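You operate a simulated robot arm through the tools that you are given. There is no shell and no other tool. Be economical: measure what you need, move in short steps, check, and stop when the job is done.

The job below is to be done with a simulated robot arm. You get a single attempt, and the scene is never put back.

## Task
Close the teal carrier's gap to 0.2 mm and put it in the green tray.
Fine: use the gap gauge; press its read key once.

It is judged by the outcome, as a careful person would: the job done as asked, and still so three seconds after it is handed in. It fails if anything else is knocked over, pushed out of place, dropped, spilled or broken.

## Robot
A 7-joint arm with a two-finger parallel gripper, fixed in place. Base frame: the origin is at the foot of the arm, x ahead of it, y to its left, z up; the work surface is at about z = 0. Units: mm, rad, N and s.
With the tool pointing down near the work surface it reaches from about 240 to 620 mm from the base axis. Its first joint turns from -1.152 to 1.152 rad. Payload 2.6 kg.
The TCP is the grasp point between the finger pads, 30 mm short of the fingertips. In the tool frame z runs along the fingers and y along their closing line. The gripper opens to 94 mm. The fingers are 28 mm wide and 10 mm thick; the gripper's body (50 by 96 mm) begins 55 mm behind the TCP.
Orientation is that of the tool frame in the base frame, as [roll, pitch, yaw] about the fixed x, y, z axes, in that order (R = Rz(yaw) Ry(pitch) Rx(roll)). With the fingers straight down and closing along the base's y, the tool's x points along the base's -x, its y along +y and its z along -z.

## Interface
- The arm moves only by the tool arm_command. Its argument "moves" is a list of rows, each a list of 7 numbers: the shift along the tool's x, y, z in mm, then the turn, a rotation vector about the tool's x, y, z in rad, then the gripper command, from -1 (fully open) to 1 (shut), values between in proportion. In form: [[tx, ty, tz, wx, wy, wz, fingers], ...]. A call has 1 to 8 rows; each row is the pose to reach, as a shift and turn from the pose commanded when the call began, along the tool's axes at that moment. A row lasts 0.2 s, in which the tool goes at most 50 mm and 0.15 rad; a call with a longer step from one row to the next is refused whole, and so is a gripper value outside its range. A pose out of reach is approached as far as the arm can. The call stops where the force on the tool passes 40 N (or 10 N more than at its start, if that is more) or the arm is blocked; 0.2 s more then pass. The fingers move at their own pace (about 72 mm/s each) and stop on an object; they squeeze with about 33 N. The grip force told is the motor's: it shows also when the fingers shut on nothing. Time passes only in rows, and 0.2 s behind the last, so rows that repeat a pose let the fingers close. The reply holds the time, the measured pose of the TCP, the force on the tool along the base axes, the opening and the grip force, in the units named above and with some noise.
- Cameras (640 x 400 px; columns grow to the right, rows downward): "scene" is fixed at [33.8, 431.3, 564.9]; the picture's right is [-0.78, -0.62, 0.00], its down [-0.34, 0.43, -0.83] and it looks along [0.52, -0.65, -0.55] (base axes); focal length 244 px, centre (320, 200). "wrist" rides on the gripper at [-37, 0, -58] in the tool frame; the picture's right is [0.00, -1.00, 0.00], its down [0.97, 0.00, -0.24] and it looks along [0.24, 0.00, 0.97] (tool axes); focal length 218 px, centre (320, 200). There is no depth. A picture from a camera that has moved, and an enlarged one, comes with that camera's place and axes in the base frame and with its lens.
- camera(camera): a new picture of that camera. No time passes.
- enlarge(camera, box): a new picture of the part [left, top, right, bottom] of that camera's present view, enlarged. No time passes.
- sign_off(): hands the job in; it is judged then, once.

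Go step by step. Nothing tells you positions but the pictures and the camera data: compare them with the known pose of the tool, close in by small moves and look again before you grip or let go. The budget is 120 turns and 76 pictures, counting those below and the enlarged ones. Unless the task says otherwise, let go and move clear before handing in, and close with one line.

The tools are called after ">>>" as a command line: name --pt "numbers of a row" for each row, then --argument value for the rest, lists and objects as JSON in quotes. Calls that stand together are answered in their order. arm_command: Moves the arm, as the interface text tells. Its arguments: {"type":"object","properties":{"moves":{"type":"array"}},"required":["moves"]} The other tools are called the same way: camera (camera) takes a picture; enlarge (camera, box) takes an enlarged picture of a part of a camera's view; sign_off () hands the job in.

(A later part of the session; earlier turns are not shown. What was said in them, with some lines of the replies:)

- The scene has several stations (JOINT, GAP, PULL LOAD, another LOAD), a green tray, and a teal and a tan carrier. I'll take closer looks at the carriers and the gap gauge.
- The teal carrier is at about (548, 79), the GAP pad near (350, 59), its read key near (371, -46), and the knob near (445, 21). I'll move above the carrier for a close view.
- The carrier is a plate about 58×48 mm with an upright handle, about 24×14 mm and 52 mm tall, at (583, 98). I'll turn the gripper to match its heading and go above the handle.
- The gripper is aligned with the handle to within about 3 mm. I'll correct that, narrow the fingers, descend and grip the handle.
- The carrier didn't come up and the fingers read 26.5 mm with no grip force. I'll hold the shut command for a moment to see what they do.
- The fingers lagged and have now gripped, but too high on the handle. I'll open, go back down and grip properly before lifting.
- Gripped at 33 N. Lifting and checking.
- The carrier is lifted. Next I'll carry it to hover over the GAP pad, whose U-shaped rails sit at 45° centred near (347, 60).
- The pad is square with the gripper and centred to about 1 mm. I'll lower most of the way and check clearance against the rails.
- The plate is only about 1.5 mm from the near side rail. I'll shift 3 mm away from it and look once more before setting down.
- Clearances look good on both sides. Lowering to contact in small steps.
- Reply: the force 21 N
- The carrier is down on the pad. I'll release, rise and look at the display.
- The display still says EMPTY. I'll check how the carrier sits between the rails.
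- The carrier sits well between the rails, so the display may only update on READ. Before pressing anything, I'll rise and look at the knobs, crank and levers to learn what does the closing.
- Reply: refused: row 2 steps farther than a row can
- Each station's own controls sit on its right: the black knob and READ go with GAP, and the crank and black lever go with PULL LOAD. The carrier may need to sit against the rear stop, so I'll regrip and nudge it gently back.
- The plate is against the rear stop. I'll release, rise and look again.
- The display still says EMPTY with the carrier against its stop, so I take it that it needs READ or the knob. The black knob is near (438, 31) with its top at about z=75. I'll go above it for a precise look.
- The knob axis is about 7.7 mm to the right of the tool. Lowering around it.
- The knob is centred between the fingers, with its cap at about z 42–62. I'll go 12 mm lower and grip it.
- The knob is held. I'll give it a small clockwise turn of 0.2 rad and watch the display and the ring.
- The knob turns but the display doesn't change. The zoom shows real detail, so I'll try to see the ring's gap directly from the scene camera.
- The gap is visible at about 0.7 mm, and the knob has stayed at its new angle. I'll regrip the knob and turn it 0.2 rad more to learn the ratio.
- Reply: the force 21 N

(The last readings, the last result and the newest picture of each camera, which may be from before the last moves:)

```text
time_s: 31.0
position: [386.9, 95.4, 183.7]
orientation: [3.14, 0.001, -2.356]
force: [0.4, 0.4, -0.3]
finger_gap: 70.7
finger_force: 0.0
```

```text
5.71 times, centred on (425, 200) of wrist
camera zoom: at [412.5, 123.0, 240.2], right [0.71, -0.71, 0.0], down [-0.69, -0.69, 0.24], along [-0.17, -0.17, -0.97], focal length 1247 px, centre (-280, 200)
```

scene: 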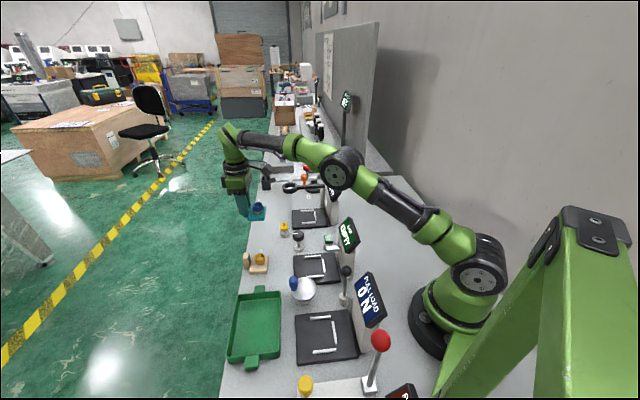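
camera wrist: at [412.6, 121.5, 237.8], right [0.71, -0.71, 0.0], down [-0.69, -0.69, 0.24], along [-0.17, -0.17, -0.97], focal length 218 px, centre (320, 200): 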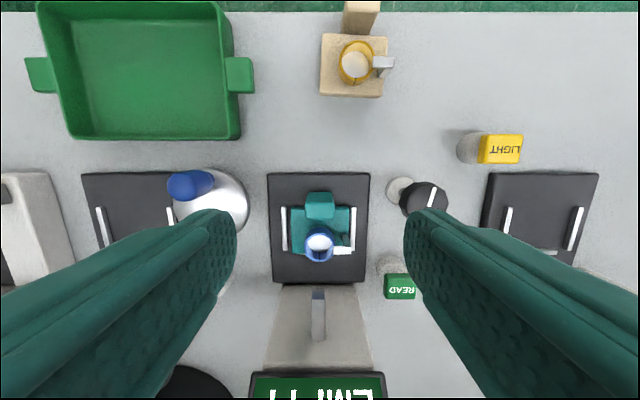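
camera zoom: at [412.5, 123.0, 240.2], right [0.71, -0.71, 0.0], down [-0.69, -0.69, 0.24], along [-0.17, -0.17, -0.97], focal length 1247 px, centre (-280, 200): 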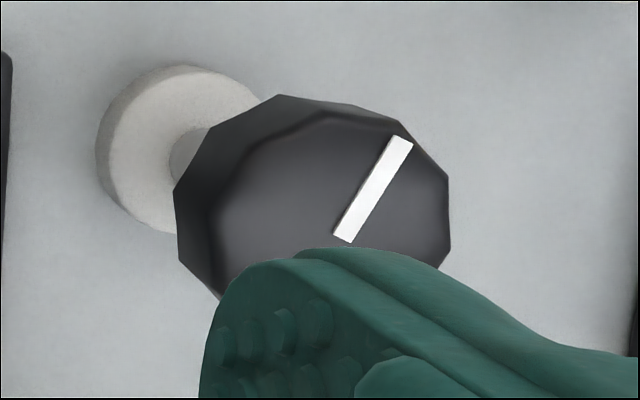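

The knob turned, but the ring's gap looks unchanged at about 0.75 mm. I'll look closely at the gap and at the silver bracket beside the ring.

>>> enlarge --camera "wrist" --box '[308, 245, 334, 261]'

>>> enlarge --camera "wrist" --box '[280, 185, 370, 260]'

```text
16.00 times, centred on (321, 253) of wrist
camera zoom: at [412.5, 123.0, 240.2], right [0.71, -0.71, 0.0], down [-0.69, -0.69, 0.24], along [-0.17, -0.17, -0.97], focal length 3492 px, centre (304, -648)
```

zoom: 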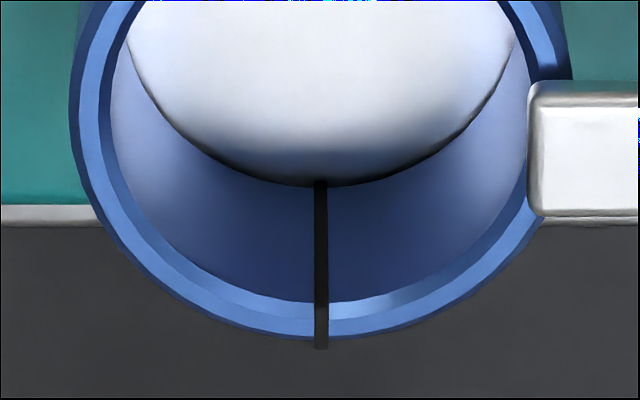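

```text
5.33 times, centred on (325, 222) of wrist
camera zoom: at [412.5, 123.0, 240.2], right [0.71, -0.71, 0.0], down [-0.69, -0.69, 0.24], along [-0.17, -0.17, -0.97], focal length 1164 px, centre (293, 80)
```

zoom: 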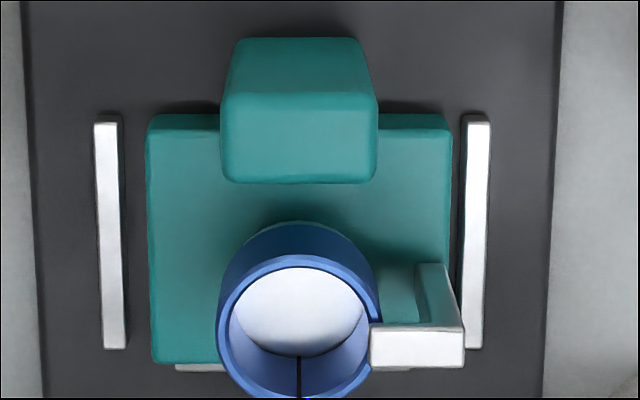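

The gap mark is about 0.75 mm wide and the carrier is seated within about 1 mm. The gauge appears to need READ to show anything, so I'll press it once. The key is near (370, -39) with its top at z≈35. I'll use one finger, offset to keep clear of the sign, and hover first to check.

>>> arm_command --pt "0 -45 0 0 0 0 0.36" --pt "0 -90 0 0 0 0 0.36" --pt "0 -103 0 0 0 0 0.36" --pt "36 -103 15 0 0 0 0.36" --pt "72 -103 30 0 0 0 0.36" --pt "105 -103 50 0 0 0 0.36"

>>> camera --camera "wrist"

>>> enlarge --camera "scene" --box '[290, 200, 390, 270]'

```text
time_s: 32.4
position: [384.7, -54.7, 131.7]
orientation: [-3.141, 0.0, -2.355]
force: [-0.6, -0.2, -0.9]
finger_gap: 30.1
finger_force: 0.0
```

```text
29 pictures are left
camera wrist: at [409.4, -28.5, 190.0], right [0.71, -0.71, 0.0], down [-0.69, -0.69, 0.24], along [-0.17, -0.17, -0.97], focal length 218 px, centre (320, 200)
```

wrist: 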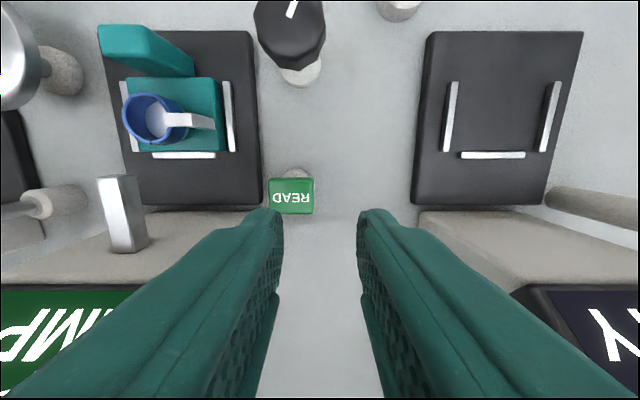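

```text
5.71 times, centred on (340, 235) of scene
camera zoom: at [33.8, 431.3, 564.9], right [-0.78, -0.62, 0.0], down [-0.34, 0.43, -0.83], along [0.52, -0.65, -0.55], focal length 1394 px, centre (206, 0)
```

zoom: 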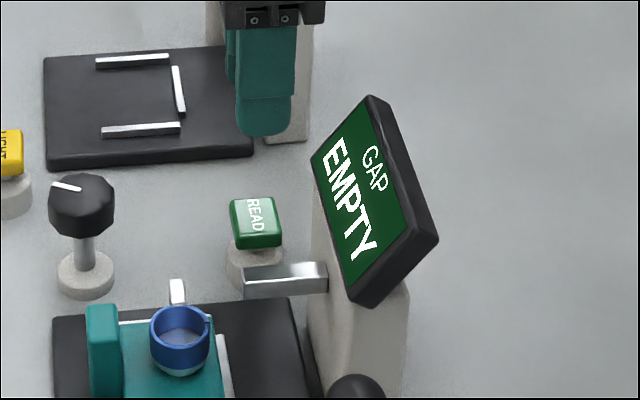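

The left finger lies over the READ key with a 5 mm correction. I'll descend to just above it and then press.

>>> arm_command --pt "-5 1 20 0 0 0 0.36" --pt "-5 1 45 0 0 0 0.36" --pt "-5 1 59 0 0 0 0.36"

>>> enlarge --camera "scene" --box '[300, 210, 380, 260]'

```text
time_s: 33.2
position: [387.0, -49.5, 72.4]
orientation: [3.141, 0.0, -2.357]
force: [-0.3, -0.3, 2.0]
finger_gap: 30.2
finger_force: 0.1
```

```text
8.00 times, centred on (340, 235) of scene
camera zoom: at [33.8, 431.3, 564.9], right [-0.78, -0.62, 0.0], down [-0.34, 0.43, -0.83], along [0.52, -0.65, -0.55], focal length 1952 px, centre (160, -80)
```

zoom: 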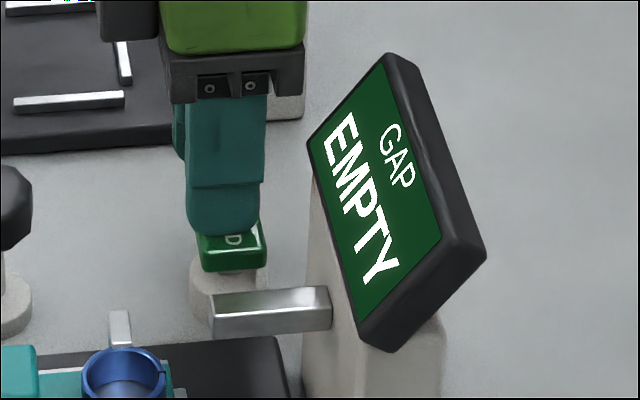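

>>> arm_command --pt "0 0 2 0 0 0 0.36" --pt "0 0 4 0 0 0 0.36" --pt "0 0 6 0 0 0 0.36"

>>> enlarge --camera "scene" --box '[300, 210, 380, 260]'

```text
time_s: 34.0
position: [387.8, -48.4, 67.6]
orientation: [3.141, 0.0, -2.356]
force: [-2.6, -0.9, 4.7]
finger_gap: 30.6
finger_force: 1.1
```

```text
8.00 times, centred on (340, 235) of scene
camera zoom: at [33.8, 431.3, 564.9], right [-0.78, -0.62, 0.0], down [-0.34, 0.43, -0.83], along [0.52, -0.65, -0.55], focal length 1952 px, centre (160, -80)
```

zoom: 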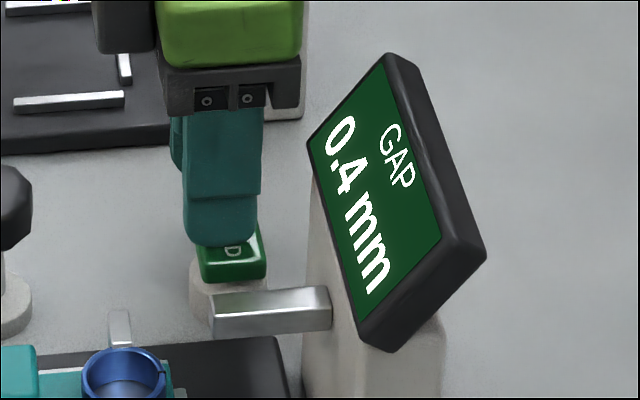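

The gauge now reads 0.4 mm. I'll release the key straight up and see whether the display stays.

>>> arm_command --pt "0 0 -20 0 0 0 0.36" --pt "0 0 -60 0 0 0 0.36" --pt "-30 0 -90 0 0 0 0.36" --pt "-65 0 -115 0 0 0 0"

>>> enlarge --camera "scene" --box '[270, 200, 380, 275]'

```text
time_s: 35.0
position: [433.4, -4.1, 183.2]
orientation: [-3.141, 0.001, -2.357]
force: [0.0, 0.2, 0.4]
finger_gap: 46.7
finger_force: 0.0
```

```text
5.33 times, centred on (325, 238) of scene
camera zoom: at [33.8, 431.3, 564.9], right [-0.78, -0.62, 0.0], down [-0.34, 0.43, -0.83], along [0.52, -0.65, -0.55], focal length 1301 px, centre (293, 0)
```

zoom: 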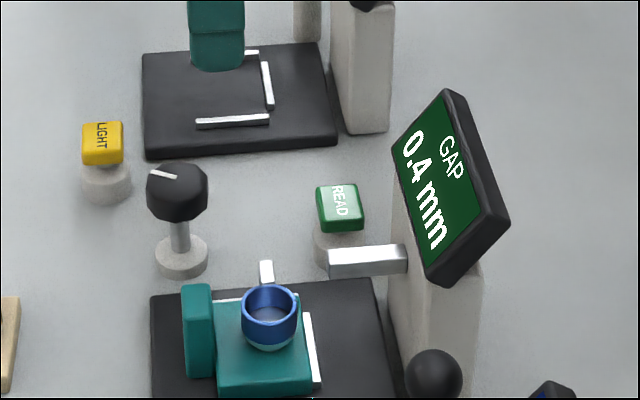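

The reading stays at 0.4 mm. I'll regrip the knob to turn it further, watching whether the display follows.

>>> arm_command --pt "-30 14.6 0 0 0 0.1 -0.15" --pt "-30 14.6 0 0 0 0.2 -0.15" --pt "-30 14.6 20 0 0 0.3 -0.15" --pt "-30 14.6 60 0 0 0.4 -0.15" --pt "-30 14.6 100 0 0 0.4 -0.15" --pt "-30 14.6 116.5 0 0 0.4 -0.15"

>>> arm_command --pt "0 0 0 0 0 0 1" --pt "0 0 0 0 0 0 1" --pt "0 0 0 0 0 0 1" --pt "0 0 0 0 0 0 1" --pt "0 0 0 0 0 0 1" --pt "0 0 0 0 0 0.1 1" --pt "0 0 0 0 0 0.1 1"

>>> enlarge --camera "scene" --box '[270, 200, 380, 275]'

```text
time_s: 36.4
position: [445.3, 29.6, 65.8]
orientation: [3.14, 0.0, -2.755]
force: [-0.5, 0.4, -0.3]
finger_gap: 54.1
finger_force: 0.1
```

```text
time_s: 38.0
position: [446.7, 27.8, 66.4]
orientation: [-3.138, 0.004, -2.859]
force: [14.2, -17.6, -8.0]
finger_gap: 38.1
finger_force: 45.0
```

```text
5.33 times, centred on (325, 238) of scene
camera zoom: at [33.8, 431.3, 564.9], right [-0.78, -0.62, 0.0], down [-0.34, 0.43, -0.83], along [0.52, -0.65, -0.55], focal length 1301 px, centre (293, 0)
```

zoom: 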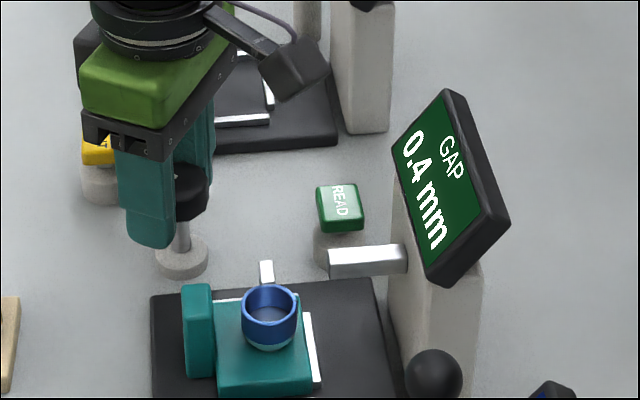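

>>> arm_command --pt "0 0 0 0 0 0.1 1" --pt "0 0 0 0 0 0.2 1" --pt "0 0 0 0 0 0.2 1"

>>> enlarge --camera "scene" --box '[290, 205, 380, 265]'

```text
time_s: 39.0
position: [444.7, 24.8, 66.7]
orientation: [-3.137, -0.006, -3.064]
force: [-2.2, -1.0, 1.1]
finger_gap: 35.1
finger_force: 44.8
stopped in row 3: the force on the tool passed its limit (the readings are from after the stop); the commanded pose is now the measured one
```

```text
6.67 times, centred on (335, 235) of scene
camera zoom: at [33.7, 431.3, 564.9], right [-0.78, -0.62, 0.0], down [-0.34, 0.43, -0.83], along [0.52, -0.65, -0.55], focal length 1627 px, centre (220, -33)
```

zoom: 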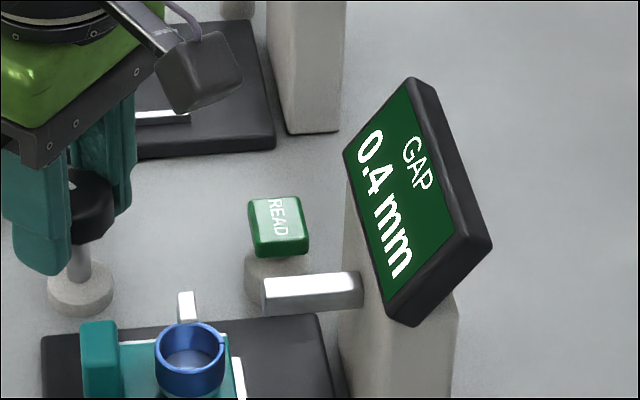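

>>> enlarge --camera "wrist" --box '[220, 150, 420, 310]'

```text
2.50 times, centred on (320, 230) of wrist
camera zoom: at [480.4, 28.2, 123.0], right [0.08, -1.0, 0.0], down [-0.97, -0.07, 0.25], along [-0.24, -0.02, -0.97], focal length 546 px, centre (320, 125)
```

zoom: 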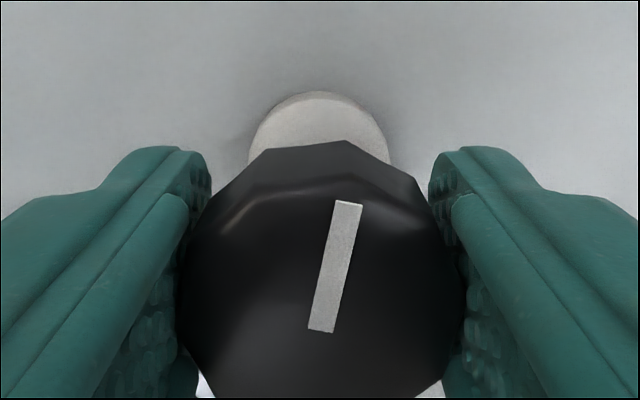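

The fingers slipped on the facets a little, though the knob did turn further; the display seems to hold its last reading. I'll release and measure the ring's gap again from the same viewpoint.

>>> arm_command --pt "0 0 0 0 0 0 -0.15" --pt "0 0 0 0 0 0 -0.15" --pt "0 0 0 0 0 0 -0.15" --pt "0 0 -40 0 0 -0.14 -0.15" --pt "0 0 -80 0 0 -0.28 -0.15" --pt "0 0 -117 0 0 -0.42 -0.5" --pt "26 37 -117 0 0 -0.56 -0.5" --pt "52 75 -117 0 0 -0.708 -0.5"

>>> enlarge --camera "wrist" --box '[308, 245, 334, 261]'

>>> enlarge --camera "wrist" --box '[290, 165, 480, 275]'

```text
time_s: 40.8
position: [388.0, 96.6, 179.6]
orientation: [3.14, -0.008, -2.355]
force: [0.1, -0.2, 0.2]
finger_gap: 70.6
finger_force: 0.0
```

```text
16.00 times, centred on (321, 253) of wrist
camera zoom: at [414.1, 122.7, 237.5], right [0.71, -0.71, 0.0], down [-0.68, -0.69, 0.25], along [-0.17, -0.17, -0.97], focal length 3492 px, centre (304, -648)
```

zoom: 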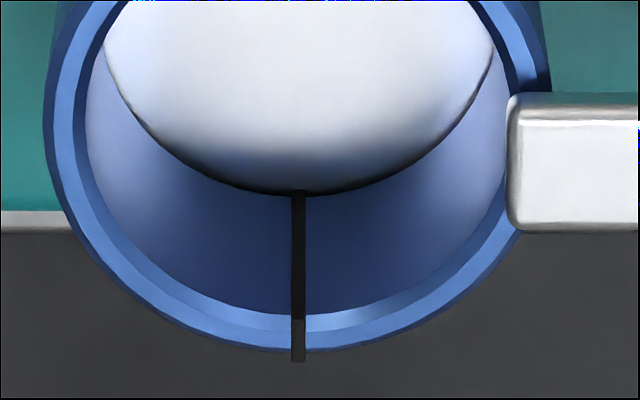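

```text
3.37 times, centred on (385, 220) of wrist
camera zoom: at [414.1, 122.7, 237.5], right [0.71, -0.71, 0.0], down [-0.68, -0.69, 0.25], along [-0.17, -0.17, -0.97], focal length 735 px, centre (101, 133)
```

zoom: 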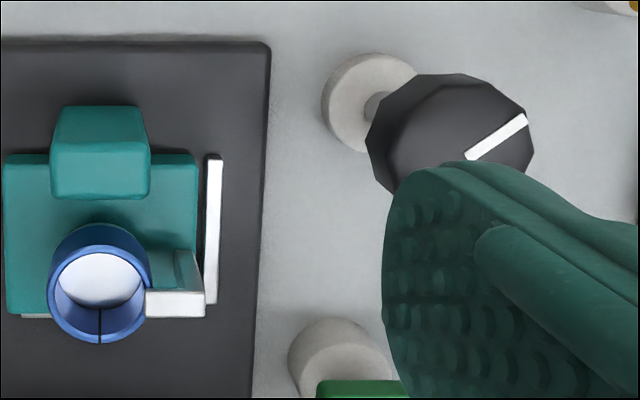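

The strip on the ring looks the same, and the knob is now at about 0.94 rad. It may be a slow, multi-turn adjuster that moves the ring less than 0.1 mm so far, so I'll regrip it square on its facets and turn further while watching the display.

>>> arm_command --pt "5 -45 0 0 0 0.1 -0.15" --pt "9.2 -89 0 0 0 0.2 -0.15" --pt "9.2 -89 35 0 0 0.307 -0.15" --pt "9.2 -89 75 0 0 0.307 -0.15" --pt "9.2 -89 113 0 0 0.307 -0.15" --pt "9.2 -89 113 0 0 0.307 0.2" --pt "9.2 -89 113 0 0 0.307 1" --pt "9.2 -89 113 0 0 0.307 1"

>>> arm_command --pt "0 0 0 0 0 0 1" --pt "0 0 0 0 0 0 1" --pt "0 0 0 0 0 0.1 1" --pt "0 0 0 0 0 0.2 1" --pt "0 0 0 0 0 0.3 1" --pt "0 0 0 0 0 0.4 1"

>>> enlarge --camera "scene" --box '[290, 205, 380, 265]'

```text
time_s: 42.6
position: [442.4, 25.8, 69.8]
orientation: [-3.139, -0.006, -2.663]
force: [0.9, -2.0, -7.1]
finger_gap: 35.2
finger_force: 44.7
```

```text
time_s: 44.0
position: [442.1, 25.1, 70.1]
orientation: [-3.136, -0.004, -3.065]
force: [15.5, -7.6, -26.8]
finger_gap: 35.2
finger_force: 45.1
```

```text
6.67 times, centred on (335, 235) of scene
camera zoom: at [33.9, 431.3, 564.9], right [-0.78, -0.62, 0.0], down [-0.34, 0.43, -0.83], along [0.52, -0.65, -0.55], focal length 1627 px, centre (220, -33)
```

zoom: 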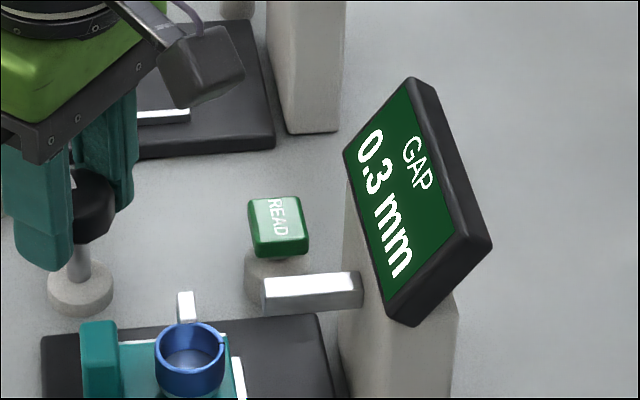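

The display is live and now reads 0.3 mm, so clockwise closes the gap. I'll continue in small steps.

>>> arm_command --pt "0 0 0 0 0 0.1 1" --pt "0 0 0 0 0 0.2 1"

>>> enlarge --camera "scene" --box '[330, 210, 374, 250]'

```text
time_s: 44.6
position: [442.0, 25.5, 70.3]
orientation: [-3.134, -0.008, 3.017]
force: [4.8, -11.0, -23.0]
finger_gap: 35.4
finger_force: 45.0
```

```text
10.00 times, centred on (352, 230) of scene
camera zoom: at [33.9, 431.3, 564.9], right [-0.78, -0.62, 0.0], down [-0.34, 0.43, -0.83], along [0.52, -0.65, -0.55], focal length 2440 px, centre (0, -100)
```

zoom: 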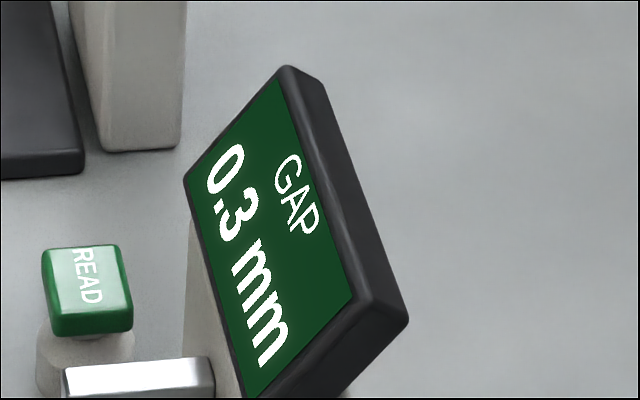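

>>> arm_command --pt "0 0 0 0 0 0.075 1" --pt "0 0 0 0 0 0.15 1"

>>> enlarge --camera "scene" --box '[330, 210, 374, 250]'

```text
time_s: 45.2
position: [442.6, 24.9, 69.0]
orientation: [-3.134, -0.007, 2.868]
force: [-4.0, -15.0, -20.5]
finger_gap: 35.1
finger_force: 45.1
```

```text
10.00 times, centred on (352, 230) of scene
camera zoom: at [33.9, 431.3, 564.9], right [-0.78, -0.62, 0.0], down [-0.34, 0.43, -0.83], along [0.52, -0.65, -0.55], focal length 2440 px, centre (0, -100)
```

zoom: 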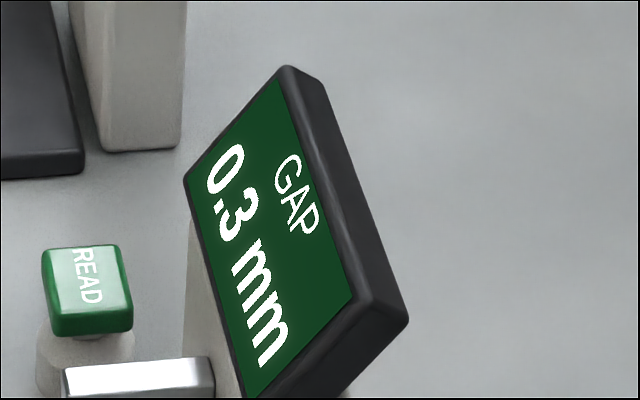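

>>> arm_command --pt "0 0 0 0 0 0.075 1" --pt "0 0 0 0 0 0.15 1"

>>> enlarge --camera "scene" --box '[330, 210, 374, 250]'

```text
time_s: 45.8
position: [442.8, 24.7, 70.1]
orientation: [-3.135, -0.005, 2.716]
force: [-6.7, -21.6, -8.8]
finger_gap: 35.6
finger_force: 45.6
```

```text
10.00 times, centred on (352, 230) of scene
camera zoom: at [33.9, 431.3, 564.9], right [-0.78, -0.62, 0.0], down [-0.34, 0.43, -0.83], along [0.52, -0.65, -0.55], focal length 2440 px, centre (0, -100)
```

zoom: 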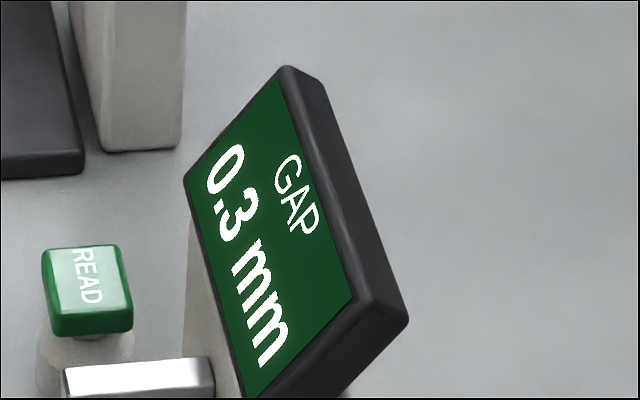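

>>> arm_command --pt "0 0 0 0 0 0.075 1" --pt "0 0 0 0 0 0.15 1"

>>> enlarge --camera "scene" --box '[330, 210, 374, 250]'

```text
time_s: 46.4
position: [441.1, 26.4, 69.6]
orientation: [-3.136, -0.002, 2.566]
force: [-9.6, -22.0, -1.3]
finger_gap: 35.4
finger_force: 44.8
```

```text
10.00 times, centred on (352, 230) of scene
camera zoom: at [33.8, 431.3, 564.9], right [-0.78, -0.62, 0.0], down [-0.34, 0.43, -0.83], along [0.52, -0.65, -0.55], focal length 2440 px, centre (0, -100)
```

zoom: 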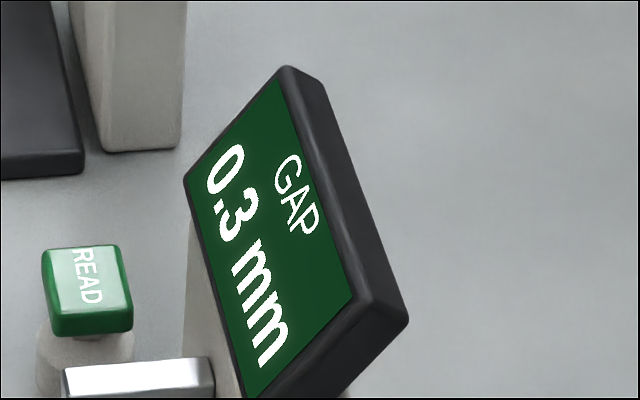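

>>> arm_command --pt "0 0 0 0 0 0.1 1" --pt "0 0 0 0 0 0.2 1"

>>> enlarge --camera "scene" --box '[290, 205, 380, 265]'

```text
time_s: 47.0
position: [442.1, 25.1, 69.9]
orientation: [-3.136, 0.0, 2.367]
force: [-11.4, -21.3, 2.4]
finger_gap: 35.4
finger_force: 45.0
```

```text
6.67 times, centred on (335, 235) of scene
camera zoom: at [33.8, 431.3, 564.9], right [-0.78, -0.62, 0.0], down [-0.34, 0.43, -0.83], along [0.52, -0.65, -0.55], focal length 1627 px, centre (220, -33)
```

zoom: 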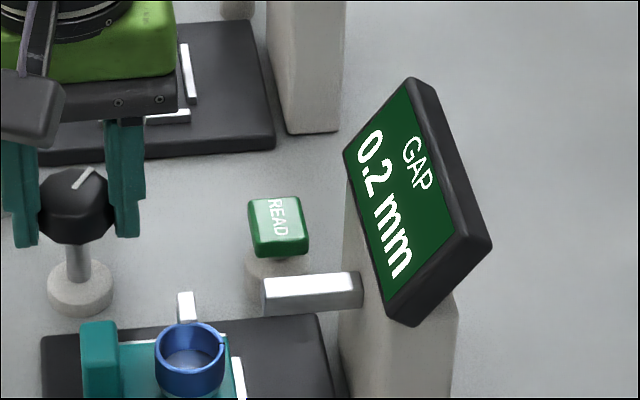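

The display reads 0.2 mm; the change from 0.3 came between 2.0 and 2.2 rad, and each 0.1 mm takes about 0.95 rad. To sit in the middle of 0.2 I'll turn about 0.35 rad more and confirm.

>>> arm_command --pt "0 0 0 0 0 0.09 1" --pt "0 0 0 0 0 0.18 1" --pt "0 0 0 0 0 0.27 1" --pt "0 0 0 0 0 0.36 1"

>>> enlarge --camera "scene" --box '[290, 205, 380, 265]'

```text
time_s: 48.0
position: [441.2, 25.1, 69.0]
orientation: [-3.132, 0.003, 2.005]
force: [-26.7, -21.1, 12.3]
finger_gap: 35.3
finger_force: 45.0
```

```text
6.67 times, centred on (335, 235) of scene
camera zoom: at [33.7, 431.3, 564.9], right [-0.78, -0.62, 0.0], down [-0.34, 0.43, -0.83], along [0.52, -0.65, -0.55], focal length 1627 px, centre (220, -33)
```

zoom: 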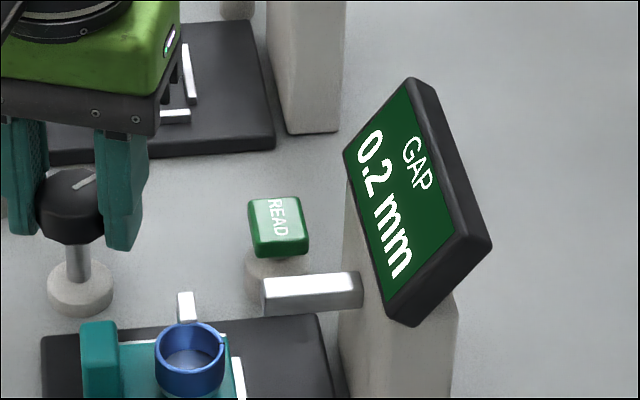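

It still reads 0.2 mm. I'll release the knob, rise and turn the gripper back.

>>> arm_command --pt "0 0 0 0 0 0 -0.15" --pt "0 0 0 0 0 0 -0.15" --pt "0 0 0 0 0 0 -0.15" --pt "0 0 -40 0 0 0 -0.15" --pt "0 0 -80 0 0 -0.14 -0.15" --pt "0 0 -115 0 0 -0.28 -0.15" --pt "0 0 -115 0 0 -0.42 -0.15" --pt "0 0 -115 0 0 -0.56 -0.15"

>>> arm_command --pt "0 0 0 0 0 -0.145 -0.15" --pt "0 0 0 0 0 -0.29 -0.15" --pt "0 0 0 0 0 -0.435 -0.15" --pt "0 0 0 0 0 -0.58 -0.15" --pt "0 0 0 0 0 -0.725 -0.15" --pt "0 0 0 0 0 -0.87 -0.15" --pt "0 0 0 0 0 -1.015 -0.15" --pt "0 0 0 0 0 -1.16 -0.15"

>>> enlarge --camera "scene" --box '[280, 205, 380, 275]'

```text
time_s: 49.8
position: [442.8, 26.8, 186.2]
orientation: [-3.135, -0.001, 2.573]
force: [-0.4, 0.0, 0.8]
finger_gap: 54.2
finger_force: 0.0
```

```text
time_s: 51.6
position: [443.4, 28.1, 185.2]
orientation: [3.141, -0.007, -2.549]
force: [-0.2, 0.2, 0.2]
finger_gap: 54.1
finger_force: 0.0
```

```text
5.71 times, centred on (330, 240) of scene
camera zoom: at [33.8, 431.3, 564.9], right [-0.78, -0.62, 0.0], down [-0.34, 0.43, -0.83], along [0.52, -0.65, -0.55], focal length 1394 px, centre (263, -29)
```

zoom: 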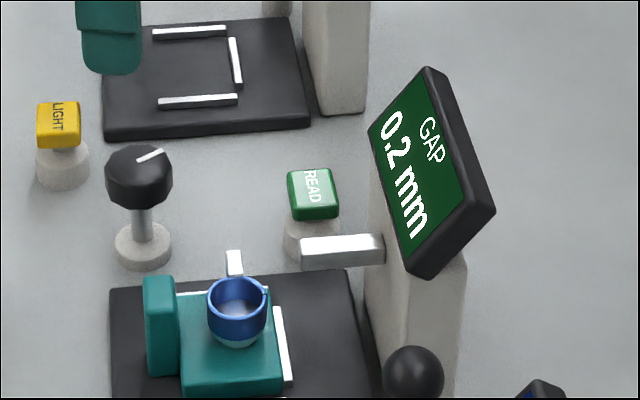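

The gauge holds at 0.2 mm. I'll return above the carrier's handle.

>>> arm_command --pt "9 30 0 0 0 -0.1 0.1" --pt "18 60 0 0 0 -0.193 0.1" --pt "25.5 84.6 0 0 0 -0.193 0.1" --pt "25.5 84.6 40 0 0 -0.193 0.1" --pt "25.5 84.6 65 0 0 -0.193 0.1"

>>> camera --camera "wrist"

```text
time_s: 52.8
position: [374.8, 81.2, 120.5]
orientation: [-3.141, -0.006, -2.36]
force: [0.3, 0.5, -0.5]
finger_gap: 42.5
finger_force: 0.0
```

```text
11 pictures are left
camera wrist: at [401.7, 107.5, 176.5], right [0.7, -0.71, 0.0], down [-0.69, -0.68, 0.25], along [-0.18, -0.17, -0.97], focal length 218 px, centre (320, 200)
```

wrist: 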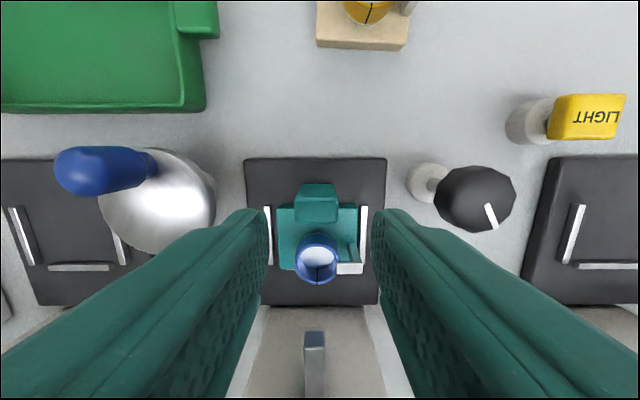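

>>> arm_command --pt "-1.3 1.7 25 0 0 0 0.1" --pt "-1.3 1.7 50 0 0 0 0.1" --pt "-1.3 1.7 59 0 0 0 0.1" --pt "-1.3 1.7 59 0 0 0 1" --pt "-1.3 1.7 59 0 0 0 1" --pt "-1.3 1.7 59 0 0 0 1" --pt "-1.3 1.7 59 0 0 0 1" --pt "-1.3 1.7 59 0 0 0 1"

>>> arm_command --pt "0 0 -5 0 0 0 1" --pt "0 0 -30 0 0 0 1" --pt "0 0 -70 0 0 0 1" --pt "0 0 -110 0 0 0 1"

>>> camera --camera "scene"

```text
time_s: 54.6
position: [374.7, 84.4, 61.9]
orientation: [3.138, -0.006, -2.361]
force: [0.4, -0.3, 0.2]
finger_gap: 25.5
finger_force: 33.0
```

```text
time_s: 55.6
position: [373.2, 84.3, 170.7]
orientation: [3.139, -0.008, -2.361]
force: [0.6, 0.9, -1.5]
finger_gap: 25.6
finger_force: 33.3
```

```text
10 pictures are left
```

scene: 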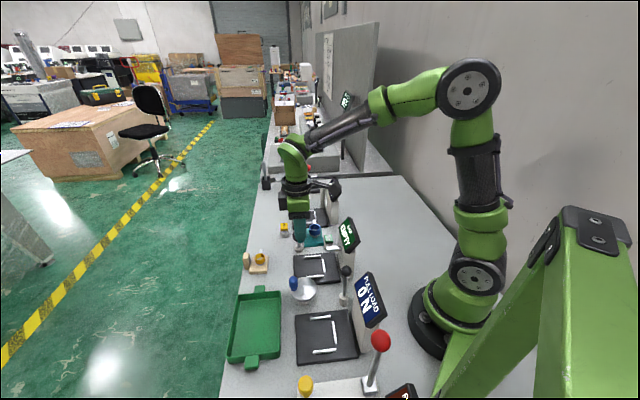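

The carrier is gripped and clear of the pad. The tray is centred near (337, 292), so I'll carry it over and check.

>>> arm_command --pt "-24 29 0 0 0 0 1" --pt "-49 58 0 0 0 0 1" --pt "-74 87 0 0 0 0 1" --pt "-98 115 0 0 0 0 1" --pt "-123 144 0 0 0 0 1" --pt "-147.6 173.3 0 0 0 0 1"

>>> camera --camera "wrist"

>>> enlarge --camera "scene" --box '[200, 220, 360, 380]'

```text
time_s: 57.0
position: [356.8, 312.3, 170.0]
orientation: [3.14, -0.008, -2.362]
force: [-0.1, 0.3, -1.0]
finger_gap: 25.7
finger_force: 33.0
```

```text
9 pictures are left
camera wrist: at [383.8, 338.5, 226.8], right [0.7, -0.71, 0.0], down [-0.69, -0.68, 0.25], along [-0.18, -0.17, -0.97], focal length 218 px, centre (320, 200)
```

wrist: 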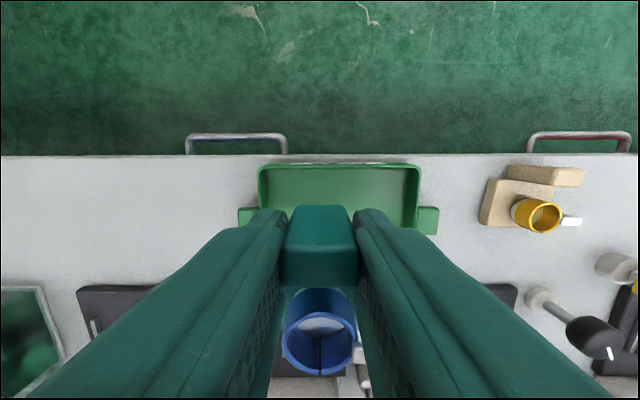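

```text
2.50 times, centred on (280, 300) of scene
camera zoom: at [33.8, 431.3, 564.9], right [-0.78, -0.62, 0.0], down [-0.34, 0.43, -0.83], along [0.52, -0.65, -0.55], focal length 610 px, centre (420, -50)
```

zoom: 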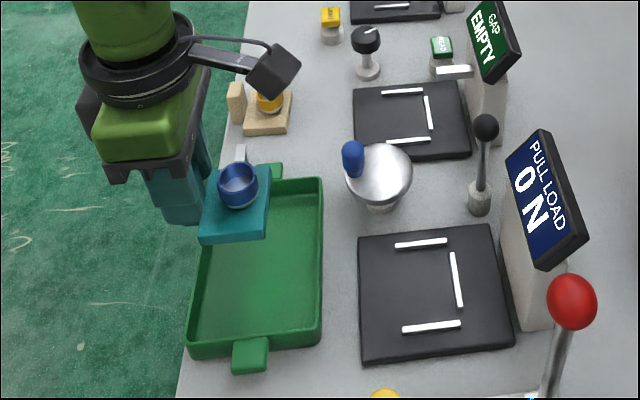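

The tray centre is about 18 mm to the right and 7 mm further in. I'll correct, lower part way and check.

>>> arm_command --pt "7 -18 0 0 0 0 1" --pt "7 -18 30 0 0 0 1" --pt "7 -18 60 0 0 0 1" --pt "7 -18 85 0 0 0 1"

>>> enlarge --camera "scene" --box '[210, 250, 310, 380]'

>>> camera --camera "wrist"

```text
time_s: 58.0
position: [363.6, 294.7, 84.8]
orientation: [-3.141, -0.004, -2.359]
force: [0.0, -0.1, -0.7]
finger_gap: 25.7
finger_force: 32.8
```

```text
3.08 times, centred on (260, 315) of scene
camera zoom: at [33.8, 431.3, 564.9], right [-0.78, -0.62, 0.0], down [-0.34, 0.43, -0.83], along [0.52, -0.65, -0.55], focal length 751 px, centre (505, -154)
```

zoom: 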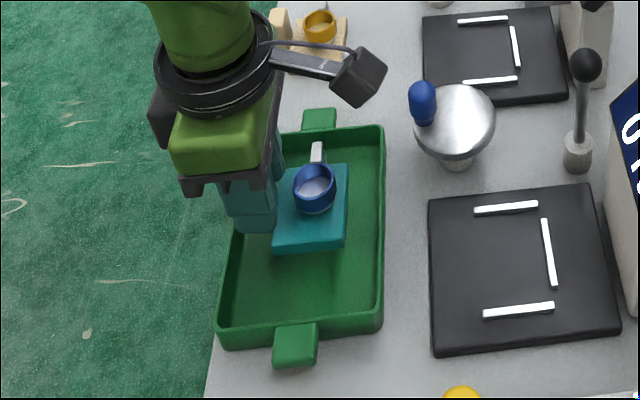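

```text
6 pictures are left
camera wrist: at [389.9, 321.2, 141.4], right [0.7, -0.71, 0.0], down [-0.69, -0.68, 0.25], along [-0.17, -0.17, -0.97], focal length 218 px, centre (320, 200)
```

wrist: 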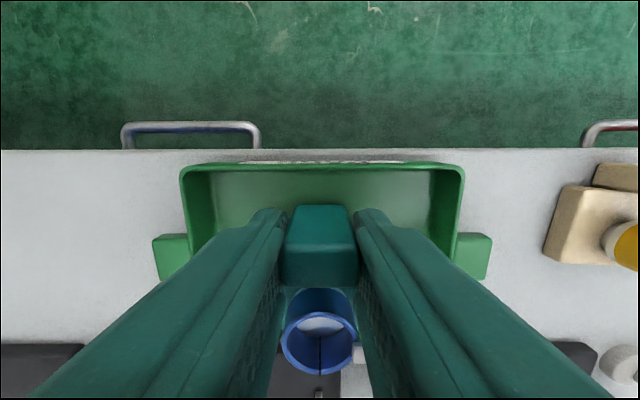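

The carrier is centred inside the tray. Lowering until it touches the floor.

>>> arm_command --pt "0 0 12 0 0 0 1" --pt "0 0 22 0 0 0 1" --pt "0 0 25 0 0 0 1" --pt "0 0 27 0 0 0 1" --pt "0 0 28.5 0 0 0 1" --pt "0 0 30 0 0 0 1"

```text
time_s: 59.4
position: [363.3, 294.7, 54.2]
orientation: [3.14, -0.007, -2.36]
force: [0.1, 0.5, -2.0]
finger_gap: 25.3
finger_force: 33.1
```

>>> arm_command --pt "0 0 1 0 0 0 1" --pt "0 0 2 0 0 0 1" --pt "0 0 3 0 0 0 1"

```text
time_s: 60.2
position: [365.2, 294.4, 52.9]
orientation: [-3.141, -0.006, -2.362]
force: [-5.9, -4.6, 20.0]
finger_gap: 25.6
finger_force: 33.1
```

It has touched the tray floor (20 N). Releasing and rising clear.

>>> arm_command --pt "0 0 -1 0 0 0 1" --pt "0 0 -1.5 0 0 0 0.3" --pt "0 0 -1.5 0 0 0 0.2" --pt "0 0 -1.5 0 0 0 0.2" --pt "0 0 -40 0 0 0 0.2" --pt "0 0 -85 0 0 0 0.2" --pt "0 0 -130 0 0 0 0.2" --pt "0 0 -170 0 0 0 0.2"

>>> camera --camera "wrist"

>>> enlarge --camera "scene" --box '[210, 200, 390, 390]'

```text
time_s: 62.0
position: [367.2, 294.6, 225.8]
orientation: [-3.141, -0.008, -2.361]
force: [0.0, 0.4, -0.2]
finger_gap: 37.3
finger_force: 0.1
```

```text
5 pictures are left
camera wrist: at [393.4, 321.2, 282.2], right [0.7, -0.71, 0.0], down [-0.69, -0.68, 0.25], along [-0.18, -0.17, -0.97], focal length 218 px, centre (320, 200)
```

wrist: 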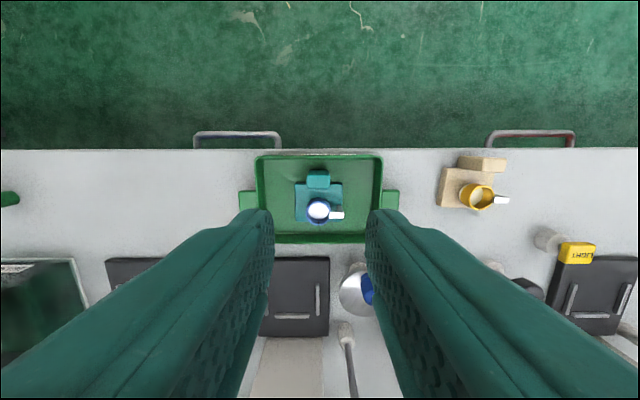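

```text
2.11 times, centred on (300, 295) of scene
camera zoom: at [33.8, 431.3, 564.9], right [-0.78, -0.62, 0.0], down [-0.34, 0.43, -0.83], along [0.52, -0.65, -0.55], focal length 514 px, centre (362, 0)
```

zoom: 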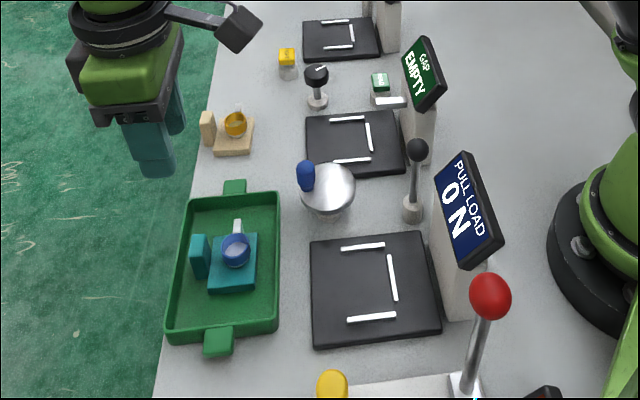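

The teal carrier sits flat in the green tray, the arm is clear, and everything else is in its place. Handing in.

>>> sign_off

```text
The job is handed in.
```

The teal carrier's gap is closed to 0.2 mm on the gap gauge's display, with READ pressed once, and the carrier is resting in the green tray.
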